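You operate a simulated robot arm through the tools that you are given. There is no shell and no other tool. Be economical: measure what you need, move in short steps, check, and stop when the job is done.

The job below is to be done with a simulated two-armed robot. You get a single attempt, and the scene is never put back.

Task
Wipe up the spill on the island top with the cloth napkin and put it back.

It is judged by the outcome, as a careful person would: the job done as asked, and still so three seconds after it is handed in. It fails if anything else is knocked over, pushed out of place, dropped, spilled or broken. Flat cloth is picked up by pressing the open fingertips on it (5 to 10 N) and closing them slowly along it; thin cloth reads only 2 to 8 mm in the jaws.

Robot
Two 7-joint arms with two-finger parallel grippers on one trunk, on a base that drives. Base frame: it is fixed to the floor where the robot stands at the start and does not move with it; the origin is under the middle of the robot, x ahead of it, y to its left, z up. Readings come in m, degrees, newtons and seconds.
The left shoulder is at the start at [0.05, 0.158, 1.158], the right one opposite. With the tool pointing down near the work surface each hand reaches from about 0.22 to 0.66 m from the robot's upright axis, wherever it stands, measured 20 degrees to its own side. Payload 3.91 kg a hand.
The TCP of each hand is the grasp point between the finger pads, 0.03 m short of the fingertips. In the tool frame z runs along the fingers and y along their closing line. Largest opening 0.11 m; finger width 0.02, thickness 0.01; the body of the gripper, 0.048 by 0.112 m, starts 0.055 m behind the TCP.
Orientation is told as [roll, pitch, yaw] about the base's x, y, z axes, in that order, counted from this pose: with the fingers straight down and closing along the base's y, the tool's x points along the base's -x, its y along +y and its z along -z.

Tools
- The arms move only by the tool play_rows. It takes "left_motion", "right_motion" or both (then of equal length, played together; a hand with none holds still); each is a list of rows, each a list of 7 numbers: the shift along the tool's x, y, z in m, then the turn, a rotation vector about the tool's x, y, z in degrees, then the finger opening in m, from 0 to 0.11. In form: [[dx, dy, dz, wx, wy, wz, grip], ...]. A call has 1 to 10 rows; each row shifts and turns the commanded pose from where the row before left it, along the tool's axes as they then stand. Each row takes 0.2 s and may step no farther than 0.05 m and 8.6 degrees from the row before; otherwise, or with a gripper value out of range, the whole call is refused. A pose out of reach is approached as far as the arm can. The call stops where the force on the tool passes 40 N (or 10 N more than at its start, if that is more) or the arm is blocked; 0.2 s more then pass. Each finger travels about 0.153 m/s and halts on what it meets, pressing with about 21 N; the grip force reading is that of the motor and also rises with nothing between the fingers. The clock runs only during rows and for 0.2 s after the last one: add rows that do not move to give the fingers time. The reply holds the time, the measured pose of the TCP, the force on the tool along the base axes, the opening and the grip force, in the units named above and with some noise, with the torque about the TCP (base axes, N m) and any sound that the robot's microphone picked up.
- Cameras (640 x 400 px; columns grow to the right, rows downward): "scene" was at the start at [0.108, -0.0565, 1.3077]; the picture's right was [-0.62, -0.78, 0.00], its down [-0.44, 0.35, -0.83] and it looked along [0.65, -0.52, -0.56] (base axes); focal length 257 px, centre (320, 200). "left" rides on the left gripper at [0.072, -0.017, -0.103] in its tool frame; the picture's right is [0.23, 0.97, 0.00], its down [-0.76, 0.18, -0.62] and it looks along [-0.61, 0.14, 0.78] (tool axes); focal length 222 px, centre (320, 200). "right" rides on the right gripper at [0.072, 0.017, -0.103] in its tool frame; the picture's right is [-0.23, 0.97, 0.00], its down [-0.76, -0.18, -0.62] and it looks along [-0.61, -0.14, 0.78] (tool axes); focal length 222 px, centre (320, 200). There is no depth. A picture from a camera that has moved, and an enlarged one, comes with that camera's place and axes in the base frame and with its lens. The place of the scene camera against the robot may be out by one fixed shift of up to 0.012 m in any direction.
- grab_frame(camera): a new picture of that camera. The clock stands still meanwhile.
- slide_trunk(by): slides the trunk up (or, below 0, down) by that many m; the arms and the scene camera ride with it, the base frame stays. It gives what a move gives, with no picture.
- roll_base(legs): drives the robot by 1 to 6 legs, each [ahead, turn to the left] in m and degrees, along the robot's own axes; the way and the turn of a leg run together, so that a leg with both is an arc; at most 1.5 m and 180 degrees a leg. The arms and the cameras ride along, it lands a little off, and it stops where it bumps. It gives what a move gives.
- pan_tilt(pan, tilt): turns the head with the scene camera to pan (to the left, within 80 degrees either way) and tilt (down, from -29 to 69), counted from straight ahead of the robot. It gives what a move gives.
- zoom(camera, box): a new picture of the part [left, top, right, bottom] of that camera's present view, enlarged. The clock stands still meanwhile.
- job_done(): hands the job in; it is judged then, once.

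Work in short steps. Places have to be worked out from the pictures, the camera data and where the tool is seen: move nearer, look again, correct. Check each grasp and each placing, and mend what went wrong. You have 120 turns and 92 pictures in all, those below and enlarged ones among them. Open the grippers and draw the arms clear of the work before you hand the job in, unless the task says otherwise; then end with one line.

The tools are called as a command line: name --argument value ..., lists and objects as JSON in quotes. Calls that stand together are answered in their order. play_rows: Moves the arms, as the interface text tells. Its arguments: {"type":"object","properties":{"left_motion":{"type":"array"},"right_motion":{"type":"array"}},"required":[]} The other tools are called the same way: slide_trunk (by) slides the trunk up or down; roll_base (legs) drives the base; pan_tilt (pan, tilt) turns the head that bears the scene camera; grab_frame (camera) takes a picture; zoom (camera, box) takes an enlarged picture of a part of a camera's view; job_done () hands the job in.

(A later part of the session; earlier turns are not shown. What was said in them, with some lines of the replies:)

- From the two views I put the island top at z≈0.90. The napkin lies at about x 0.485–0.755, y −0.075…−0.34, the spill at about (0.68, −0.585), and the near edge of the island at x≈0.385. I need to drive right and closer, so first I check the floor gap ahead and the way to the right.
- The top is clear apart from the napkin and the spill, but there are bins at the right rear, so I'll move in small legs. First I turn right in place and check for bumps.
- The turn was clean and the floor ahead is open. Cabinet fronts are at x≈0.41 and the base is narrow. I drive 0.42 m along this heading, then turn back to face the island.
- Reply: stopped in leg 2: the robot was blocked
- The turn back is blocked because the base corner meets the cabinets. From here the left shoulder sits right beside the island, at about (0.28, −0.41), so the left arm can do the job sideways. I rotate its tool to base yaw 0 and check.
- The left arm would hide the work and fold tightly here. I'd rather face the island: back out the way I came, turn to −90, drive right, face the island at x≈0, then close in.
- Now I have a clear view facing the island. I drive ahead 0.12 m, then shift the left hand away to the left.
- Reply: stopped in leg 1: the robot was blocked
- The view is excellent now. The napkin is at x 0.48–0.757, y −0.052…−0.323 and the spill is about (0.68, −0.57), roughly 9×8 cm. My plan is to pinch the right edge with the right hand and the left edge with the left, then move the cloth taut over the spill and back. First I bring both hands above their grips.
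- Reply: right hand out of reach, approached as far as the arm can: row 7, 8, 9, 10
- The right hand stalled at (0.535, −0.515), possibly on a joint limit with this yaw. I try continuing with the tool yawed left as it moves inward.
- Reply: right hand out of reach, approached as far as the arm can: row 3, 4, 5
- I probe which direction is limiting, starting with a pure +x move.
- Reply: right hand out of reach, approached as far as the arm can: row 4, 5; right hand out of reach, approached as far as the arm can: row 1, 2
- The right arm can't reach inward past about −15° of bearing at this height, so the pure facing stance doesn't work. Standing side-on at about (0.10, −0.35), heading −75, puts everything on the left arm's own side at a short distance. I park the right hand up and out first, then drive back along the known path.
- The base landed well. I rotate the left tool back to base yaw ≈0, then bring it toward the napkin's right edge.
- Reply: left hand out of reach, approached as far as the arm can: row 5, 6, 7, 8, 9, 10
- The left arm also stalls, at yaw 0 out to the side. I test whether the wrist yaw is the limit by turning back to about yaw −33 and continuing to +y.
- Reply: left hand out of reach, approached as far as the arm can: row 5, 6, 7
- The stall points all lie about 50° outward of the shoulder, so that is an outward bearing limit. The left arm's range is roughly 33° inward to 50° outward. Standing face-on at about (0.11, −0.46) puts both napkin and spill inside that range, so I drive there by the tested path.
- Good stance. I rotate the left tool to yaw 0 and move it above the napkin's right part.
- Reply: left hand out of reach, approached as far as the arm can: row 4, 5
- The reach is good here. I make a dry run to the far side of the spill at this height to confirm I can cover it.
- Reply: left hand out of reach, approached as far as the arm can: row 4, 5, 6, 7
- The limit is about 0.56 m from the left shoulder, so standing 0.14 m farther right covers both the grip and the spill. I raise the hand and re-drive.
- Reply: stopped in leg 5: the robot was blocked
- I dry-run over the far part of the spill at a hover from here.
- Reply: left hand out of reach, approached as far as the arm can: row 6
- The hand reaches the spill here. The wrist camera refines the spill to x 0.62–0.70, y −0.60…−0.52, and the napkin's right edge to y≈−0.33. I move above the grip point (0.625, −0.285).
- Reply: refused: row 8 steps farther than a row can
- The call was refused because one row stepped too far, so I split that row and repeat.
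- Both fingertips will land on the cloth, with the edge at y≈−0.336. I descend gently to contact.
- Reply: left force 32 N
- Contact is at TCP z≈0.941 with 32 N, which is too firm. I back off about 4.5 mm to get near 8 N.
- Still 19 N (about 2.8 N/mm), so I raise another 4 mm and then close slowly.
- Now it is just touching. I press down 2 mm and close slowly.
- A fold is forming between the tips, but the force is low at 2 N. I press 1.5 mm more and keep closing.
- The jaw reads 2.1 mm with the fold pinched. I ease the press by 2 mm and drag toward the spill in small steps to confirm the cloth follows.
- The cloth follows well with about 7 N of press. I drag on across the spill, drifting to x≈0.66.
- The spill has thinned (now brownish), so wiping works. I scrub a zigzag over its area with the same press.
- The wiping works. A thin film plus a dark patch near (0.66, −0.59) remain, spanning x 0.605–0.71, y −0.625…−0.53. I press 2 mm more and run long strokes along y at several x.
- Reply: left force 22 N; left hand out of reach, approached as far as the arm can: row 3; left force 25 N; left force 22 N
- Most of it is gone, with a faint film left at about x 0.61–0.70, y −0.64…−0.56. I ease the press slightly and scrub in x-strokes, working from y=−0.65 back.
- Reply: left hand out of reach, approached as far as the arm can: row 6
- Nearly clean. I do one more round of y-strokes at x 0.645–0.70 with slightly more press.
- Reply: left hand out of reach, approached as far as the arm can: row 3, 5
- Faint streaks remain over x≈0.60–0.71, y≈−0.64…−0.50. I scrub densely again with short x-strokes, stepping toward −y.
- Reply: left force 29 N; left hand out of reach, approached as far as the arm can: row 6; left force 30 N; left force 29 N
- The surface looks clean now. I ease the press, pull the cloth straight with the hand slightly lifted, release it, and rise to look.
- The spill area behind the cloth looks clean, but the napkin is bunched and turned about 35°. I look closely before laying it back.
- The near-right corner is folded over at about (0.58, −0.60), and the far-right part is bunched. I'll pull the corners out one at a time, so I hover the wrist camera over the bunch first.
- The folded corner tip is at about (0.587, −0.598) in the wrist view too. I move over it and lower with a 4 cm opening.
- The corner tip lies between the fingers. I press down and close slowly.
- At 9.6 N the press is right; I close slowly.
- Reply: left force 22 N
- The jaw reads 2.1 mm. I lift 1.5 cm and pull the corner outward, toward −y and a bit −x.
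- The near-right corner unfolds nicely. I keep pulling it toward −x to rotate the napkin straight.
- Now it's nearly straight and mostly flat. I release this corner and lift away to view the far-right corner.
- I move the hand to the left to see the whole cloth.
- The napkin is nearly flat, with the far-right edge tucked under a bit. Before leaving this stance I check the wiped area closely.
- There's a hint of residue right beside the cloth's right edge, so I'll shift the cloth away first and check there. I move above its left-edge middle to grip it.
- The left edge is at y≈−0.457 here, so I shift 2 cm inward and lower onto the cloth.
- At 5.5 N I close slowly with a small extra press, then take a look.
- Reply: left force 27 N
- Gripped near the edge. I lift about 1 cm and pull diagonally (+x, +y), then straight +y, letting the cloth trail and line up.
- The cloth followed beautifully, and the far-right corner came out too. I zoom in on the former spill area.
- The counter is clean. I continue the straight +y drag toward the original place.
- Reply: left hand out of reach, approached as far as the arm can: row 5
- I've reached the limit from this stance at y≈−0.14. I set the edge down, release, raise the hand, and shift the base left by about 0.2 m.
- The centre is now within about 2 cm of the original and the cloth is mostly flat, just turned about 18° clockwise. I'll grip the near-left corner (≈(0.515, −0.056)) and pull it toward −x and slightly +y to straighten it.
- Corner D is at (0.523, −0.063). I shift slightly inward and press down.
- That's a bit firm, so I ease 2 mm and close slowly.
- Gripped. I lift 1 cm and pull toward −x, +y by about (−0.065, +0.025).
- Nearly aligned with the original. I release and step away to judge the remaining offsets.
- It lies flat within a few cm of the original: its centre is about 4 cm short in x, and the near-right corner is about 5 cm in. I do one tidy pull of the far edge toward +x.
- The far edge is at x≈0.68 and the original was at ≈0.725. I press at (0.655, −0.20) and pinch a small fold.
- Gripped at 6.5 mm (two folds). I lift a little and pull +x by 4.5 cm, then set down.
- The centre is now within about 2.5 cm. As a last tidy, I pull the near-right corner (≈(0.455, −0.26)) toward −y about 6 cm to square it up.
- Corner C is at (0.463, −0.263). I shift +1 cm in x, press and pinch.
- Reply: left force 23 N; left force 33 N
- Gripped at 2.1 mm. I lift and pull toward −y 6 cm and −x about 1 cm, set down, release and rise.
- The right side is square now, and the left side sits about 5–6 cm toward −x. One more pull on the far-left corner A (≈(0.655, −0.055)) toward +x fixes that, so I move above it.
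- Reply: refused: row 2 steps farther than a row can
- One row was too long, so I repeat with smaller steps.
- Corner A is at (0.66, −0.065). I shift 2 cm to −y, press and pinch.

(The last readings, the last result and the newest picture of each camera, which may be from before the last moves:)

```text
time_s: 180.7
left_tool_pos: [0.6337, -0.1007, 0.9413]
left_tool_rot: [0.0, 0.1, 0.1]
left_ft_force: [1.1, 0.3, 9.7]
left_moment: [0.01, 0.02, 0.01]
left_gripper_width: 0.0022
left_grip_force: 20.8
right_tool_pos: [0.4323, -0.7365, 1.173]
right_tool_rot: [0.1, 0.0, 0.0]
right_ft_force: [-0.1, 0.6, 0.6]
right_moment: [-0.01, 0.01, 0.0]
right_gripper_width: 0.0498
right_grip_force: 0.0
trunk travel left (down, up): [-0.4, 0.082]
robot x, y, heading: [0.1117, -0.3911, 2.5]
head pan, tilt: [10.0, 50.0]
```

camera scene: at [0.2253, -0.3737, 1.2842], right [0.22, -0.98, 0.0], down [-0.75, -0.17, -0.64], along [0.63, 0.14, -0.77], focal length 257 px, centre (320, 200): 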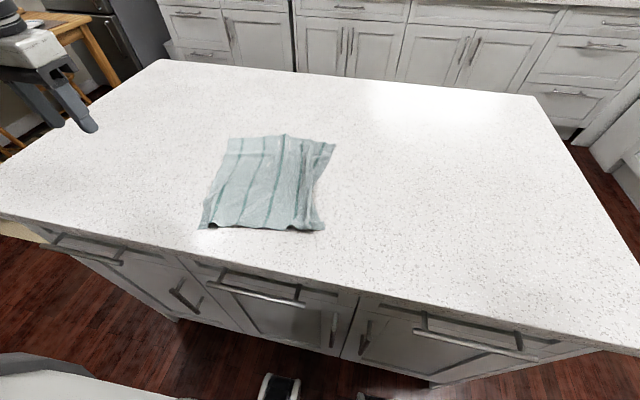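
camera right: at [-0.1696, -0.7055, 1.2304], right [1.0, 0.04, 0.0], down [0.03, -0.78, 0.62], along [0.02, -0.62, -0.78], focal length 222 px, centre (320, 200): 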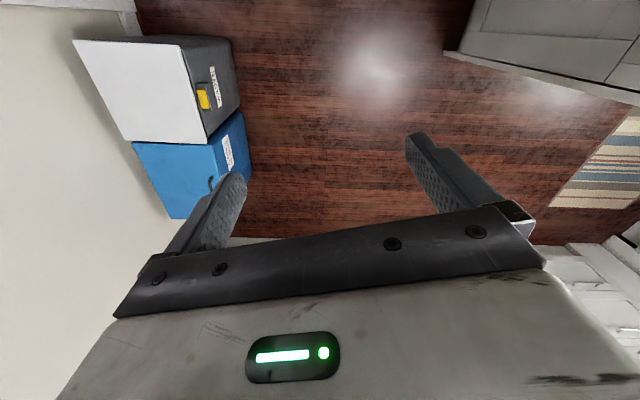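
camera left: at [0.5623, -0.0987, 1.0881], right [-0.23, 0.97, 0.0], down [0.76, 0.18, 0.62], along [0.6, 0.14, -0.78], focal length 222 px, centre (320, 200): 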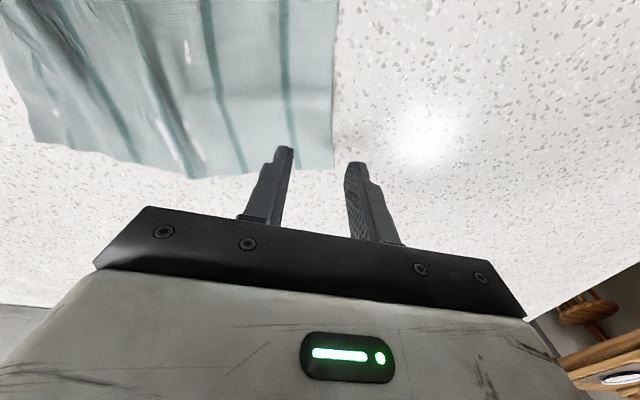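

Gripped. I lift 8 mm, pull +x 6 cm and +y 1 cm, set down, release and withdraw.

play_rows --left_motion '[[0, 0, -0.008, 0, 0, 0, 0], [-0.02, 0.003, 0, 0, 0, 0, 0], [-0.02, 0.004, 0, 0, 0, 0, 0], [-0.018, 0.003, 0, 0, 0, 0, 0], [0, 0, 0.006, 0, 0, 0, 0], [0, 0, 0, 0, 0, 0, 0.012], [0, 0, 0, 0, 0, 0, 0.025], [0, 0, -0.03, 0, 0, 0, 0.03], [0, 0, -0.045, 0, 0, 0, 0.03], [0, 0, -0.045, 0, 0, 0, 0.03]]'

play_rows --left_motion '[[0.04, 0.02, 0, 0, 0, 0, 0.05], [0.04, 0.02, 0, 0, 0, 0, 0.05], [0.04, 0.02, 0, 0, 0, 0, 0.05], [0.04, 0.02, 0, 0, 0, 0, 0.05], [0.03, 0.03, 0, 0, 0, 0, 0.05], [0, 0.04, 0, 0, 0, 0, 0.05]]'

grab_frame --camera "scene"

```text
time_s: 182.9
left_tool_pos: [0.6929, -0.09, 1.0644]
left_tool_rot: [0.1, 0.2, -0.1]
left_ft_force: [-0.7, -0.8, -0.4]
left_moment: [-0.03, 0.0, 0.01]
left_gripper_width: 0.0301
left_grip_force: 0.1
right_tool_pos: [0.4347, -0.7352, 1.1734]
right_tool_rot: [0.0, 0.1, 0.0]
right_ft_force: [0.8, 0.4, 0.6]
right_moment: [-0.02, 0.0, 0.02]
right_gripper_width: 0.0501
right_grip_force: 0.0
trunk travel left (down, up): [-0.4, 0.082]
robot x, y, heading: [0.1124, -0.392, 2.6]
head pan, tilt: [10.0, 50.0]
```

```text
time_s: 184.3
left_tool_pos: [0.5029, 0.0593, 1.0621]
left_tool_rot: [-0.1, 0.2, 0.0]
left_ft_force: [-0.2, 0.6, 0.7]
left_moment: [-0.01, 0.0, 0.02]
left_gripper_width: 0.05
left_grip_force: 0.1
right_tool_pos: [0.4346, -0.7349, 1.1743]
right_tool_rot: [0.0, 0.1, 0.0]
right_ft_force: [-0.3, 0.0, 0.5]
right_moment: [-0.02, -0.02, -0.02]
right_gripper_width: 0.0503
right_grip_force: 0.0
trunk travel left (down, up): [-0.4, 0.082]
robot x, y, heading: [0.1098, -0.3908, 2.5]
head pan, tilt: [10.0, 50.0]
```

```text
20 pictures are left
camera scene: at [0.2254, -0.3735, 1.2842], right [0.22, -0.98, 0.0], down [-0.75, -0.17, -0.64], along [0.63, 0.14, -0.77], focal length 257 px, centre (320, 200)
```

scene: 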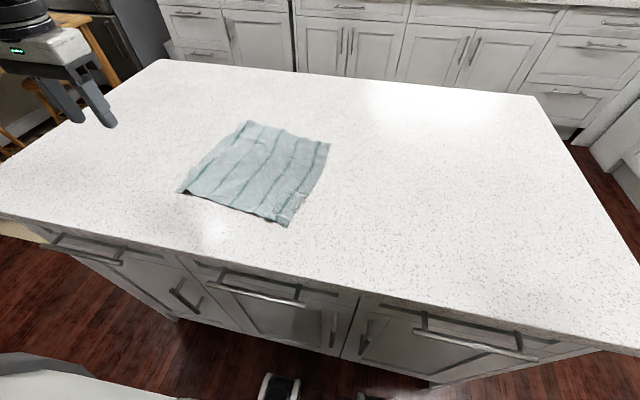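

It's flat and the centre is off by about 3 cm in y with ~9° of turn. One gentle pull on the right-edge middle toward −y should bring it home.

play_rows --left_motion '[[-0.01, -0.045, 0, 0, 0, 0, 0.04], [-0.01, -0.045, 0, 0, 0, 0, 0.04], [-0.01, -0.045, 0, 0, 0, 0, 0.036], [-0.01, -0.045, 0, 0, 0, 0, 0.036], [-0.01, -0.045, 0, 0, 0, 0, 0.036], [-0.01, -0.045, 0, 0, 0, 0, 0.036], [-0.008, -0.034, 0, 0, 0, 0, 0.036], [0, 0, 0.04, 0, 0, 0, 0.036], [0, 0, 0.038, 0, 0, 0, 0.036]]'

grab_frame --camera "left"

```text
time_s: 186.3
left_tool_pos: [0.5691, -0.2456, 0.9826]
left_tool_rot: [0.0, 0.1, 0.0]
left_ft_force: [0.4, 0.1, 0.4]
left_moment: [-0.02, 0.01, 0.0]
left_gripper_width: 0.036
left_grip_force: 0.0
right_tool_pos: [0.4335, -0.7342, 1.1725]
right_tool_rot: [0.0, 0.1, 0.0]
right_ft_force: [-0.4, -0.5, -0.6]
right_moment: [0.02, -0.01, -0.02]
right_gripper_width: 0.05
right_grip_force: 0.0
trunk travel left (down, up): [-0.4, 0.082]
robot x, y, heading: [0.1139, -0.3944, 2.6]
head pan, tilt: [10.0, 50.0]
```

```text
19 pictures are left
camera left: at [0.4976, -0.2642, 1.0861], right [-0.23, 0.97, 0.0], down [0.76, 0.18, 0.62], along [0.61, 0.14, -0.78], focal length 222 px, centre (320, 200)
```

left: 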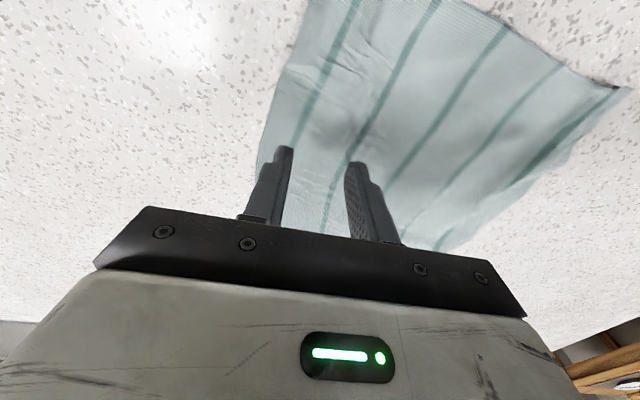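

The right edge is at y≈−0.29 here. I press, pinch and check the jaws.

play_rows --left_motion '[[0, -0.006, 0.015, 0, 0, 0, 0.036], [0, 0, 0.015, 0, 0, 0, 0.036], [0, 0, 0.009, 0, 0, 0, 0.036], [0, 0, 0.0035, 0, 0, 0, 0.036]]'

play_rows --left_motion '[[0, 0, 0, 0, 0, 0, 0.03], [0, 0, 0, 0, 0, 0, 0.024], [0, 0, 0, 0, 0, 0, 0.018], [0, 0, 0, 0, 0, 0, 0.012], [0, 0, 0, 0, 0, 0, 0.006], [0, 0, 0, 0, 0, 0, 0], [0, 0, 0, 0, 0, 0, 0]]'

```text
time_s: 187.3
left_tool_pos: [0.5722, -0.2506, 0.9403]
left_tool_rot: [0.0, 0.2, 0.0]
left_ft_force: [-0.3, 0.7, 2.4]
left_moment: [-0.02, -0.01, 0.0]
left_gripper_width: 0.0359
left_grip_force: 0.1
right_tool_pos: [0.4336, -0.7346, 1.1728]
right_tool_rot: [0.0, 0.1, 0.1]
right_ft_force: [0.0, 0.8, -0.1]
right_moment: [0.03, -0.01, 0.02]
right_gripper_width: 0.0501
right_grip_force: 0.1
trunk travel left (down, up): [-0.4, 0.082]
robot x, y, heading: [0.1091, -0.3888, 2.6]
head pan, tilt: [10.0, 50.0]
```

```text
time_s: 188.9
left_tool_pos: [0.5714, -0.2518, 0.9411]
left_tool_rot: [0.0, 0.1, 0.1]
left_ft_force: [1.1, 0.0, 5.7]
left_moment: [-0.04, -0.01, 0.02]
left_gripper_width: 0.002
left_grip_force: 20.8
right_tool_pos: [0.4335, -0.7354, 1.1733]
right_tool_rot: [0.0, 0.1, 0.0]
right_ft_force: [0.4, -0.6, 0.0]
right_moment: [-0.01, 0.01, 0.0]
right_gripper_width: 0.0501
right_grip_force: 0.0
trunk travel left (down, up): [-0.4, 0.082]
robot x, y, heading: [0.1114, -0.3911, 2.5]
head pan, tilt: [10.0, 50.0]
```

I pull −y 4.5 cm with 1 cm of +x, set down, release and withdraw.

play_rows --left_motion '[[0, 0, -0.007, 0, 0, 0, 0], [-0.003, -0.015, 0, 0, 0, 0, 0], [-0.004, -0.015, 0, 0, 0, 0, 0], [-0.003, -0.015, 0, 0, 0, 0, 0], [0, 0, 0.005, 0, 0, 0, 0], [0, 0, 0, 0, 0, 0, 0.012], [0, 0, 0, 0, 0, 0, 0.025], [0, 0, -0.03, 0, 0, 0, 0.03], [0, 0, -0.045, 0, 0, 0, 0.03], [0, 0, -0.045, 0, 0, 0, 0.03]]'

play_rows --left_motion '[[0.01, 0.045, -0.01, 0, 0, 0, 0.05], [0.01, 0.045, -0.01, 0, 0, 0, 0.06], [0.01, 0.045, -0.01, 0, 0, 0, 0.08], [0.01, 0.045, -0.01, 0, 0, 0, 0.1], [0.01, 0.045, -0.01, 0, 0, 0, 0.11], [0.01, 0.045, -0.01, 0, 0, 0, 0.11], [0.01, 0.045, 0, 0, 0, 0, 0.11], [0.01, 0.03, 0, 0, 0, 0, 0.11]]' --right_motion '[[0, 0, 0, 0, 0, 0, 0.06], [0, 0, 0, 0, 0, 0, 0.08], [0, 0, 0, 0, 0, 0, 0.1], [0, 0, 0, 0, 0, 0, 0.11], [0, 0, 0, 0, 0, 0, 0.11], [0, 0, 0, 0, 0, 0, 0.11], [0, 0, 0, 0, 0, 0, 0.11], [0, 0, 0, 0, 0, 0, 0.11]]'

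pan_tilt --pan -5 --tilt 45

grab_frame --camera "scene"

```text
time_s: 191.1
left_tool_pos: [0.578, -0.2945, 1.0627]
left_tool_rot: [0.0, 0.2, 0.0]
left_ft_force: [0.3, 0.9, -0.1]
left_moment: [0.0, 0.0, 0.04]
left_gripper_width: 0.03
left_grip_force: 0.0
right_tool_pos: [0.4334, -0.7352, 1.1729]
right_tool_rot: [0.0, 0.2, 0.1]
right_ft_force: [-0.2, 0.4, 0.0]
right_moment: [-0.01, -0.01, -0.01]
right_gripper_width: 0.0502
right_grip_force: 0.0
trunk travel left (down, up): [-0.4, 0.082]
robot x, y, heading: [0.1083, -0.3905, 2.5]
head pan, tilt: [10.0, 50.0]
```

```text
time_s: 192.9
left_tool_pos: [0.5009, 0.0494, 1.1229]
left_tool_rot: [0.0, 0.2, -0.2]
left_ft_force: [-0.2, -0.4, 0.1]
left_moment: [-0.02, -0.01, -0.02]
left_gripper_width: 0.11
left_grip_force: 0.1
right_tool_pos: [0.4334, -0.7355, 1.1732]
right_tool_rot: [0.0, 0.2, 0.0]
right_ft_force: [-0.1, -0.1, -1.0]
right_moment: [0.02, 0.08, -0.01]
right_gripper_width: 0.1101
right_grip_force: 0.1
trunk travel left (down, up): [-0.4, 0.082]
robot x, y, heading: [0.1129, -0.3928, 2.6]
head pan, tilt: [10.0, 50.0]
```

```text
time_s: 193.7
left_tool_pos: [0.4998, 0.048, 1.1229]
left_tool_rot: [-0.1, 0.2, 0.0]
left_ft_force: [0.4, 0.2, -0.1]
left_moment: [-0.01, -0.02, 0.0]
left_gripper_width: 0.1101
left_grip_force: 0.1
right_tool_pos: [0.4339, -0.7358, 1.174]
right_tool_rot: [0.0, 0.1, 0.0]
right_ft_force: [-0.4, 0.3, -0.1]
right_moment: [0.0, 0.03, -0.01]
right_gripper_width: 0.11
right_grip_force: 0.0
trunk travel left (down, up): [-0.4, 0.082]
robot x, y, heading: [0.1127, -0.3921, 2.8]
head pan, tilt: [-5.0, 45.0]
```

```text
18 pictures are left
camera scene: at [0.2314, -0.394, 1.2911], right [-0.04, -1.0, 0.0], down [-0.71, 0.03, -0.71], along [0.71, -0.03, -0.71], focal length 257 px, centre (320, 200)
```

scene: 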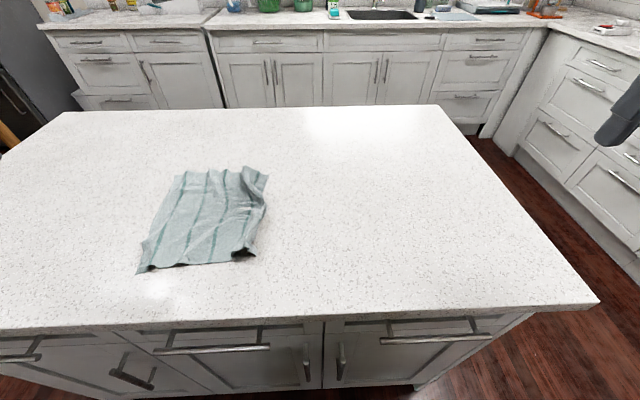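

The napkin is now essentially on its original footprint. I inspect it and the wiped area once more.

zoom --camera "scene" --box '[100, 140, 340, 290]'

zoom --camera "scene" --box '[300, 130, 460, 230]'

```text
2.67 times, centred on (220, 215) of scene
camera zoom: at [0.2314, -0.394, 1.2911], right [-0.04, -1.0, 0.0], down [-0.71, 0.03, -0.71], along [0.71, -0.03, -0.71], focal length 685 px, centre (587, 160)
```

zoom: 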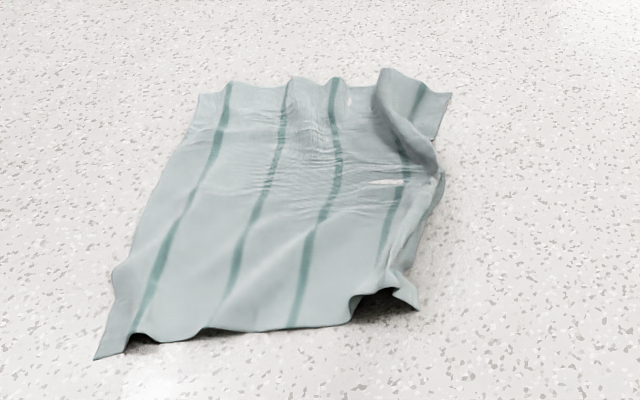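

```text
4.00 times, centred on (380, 180) of scene
camera zoom: at [0.2314, -0.394, 1.2911], right [-0.04, -1.0, 0.0], down [-0.71, 0.03, -0.71], along [0.71, -0.03, -0.71], focal length 1028 px, centre (80, 280)
```

zoom: 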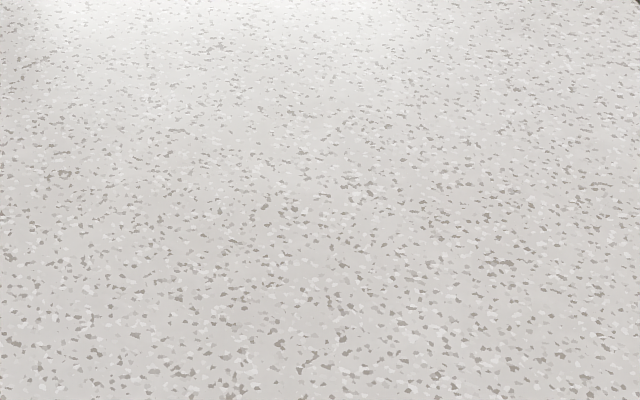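

The spill is fully gone, and the napkin lies spread at its original place with the grippers open and clear above. I hand the job in.

job_done

```text
The job is handed in.
```

The spill is wiped up and the close-up shows a clean counter; the napkin is back in place and unfolded, within a few centimetres of where it started, slightly wrinkled along its right edge.
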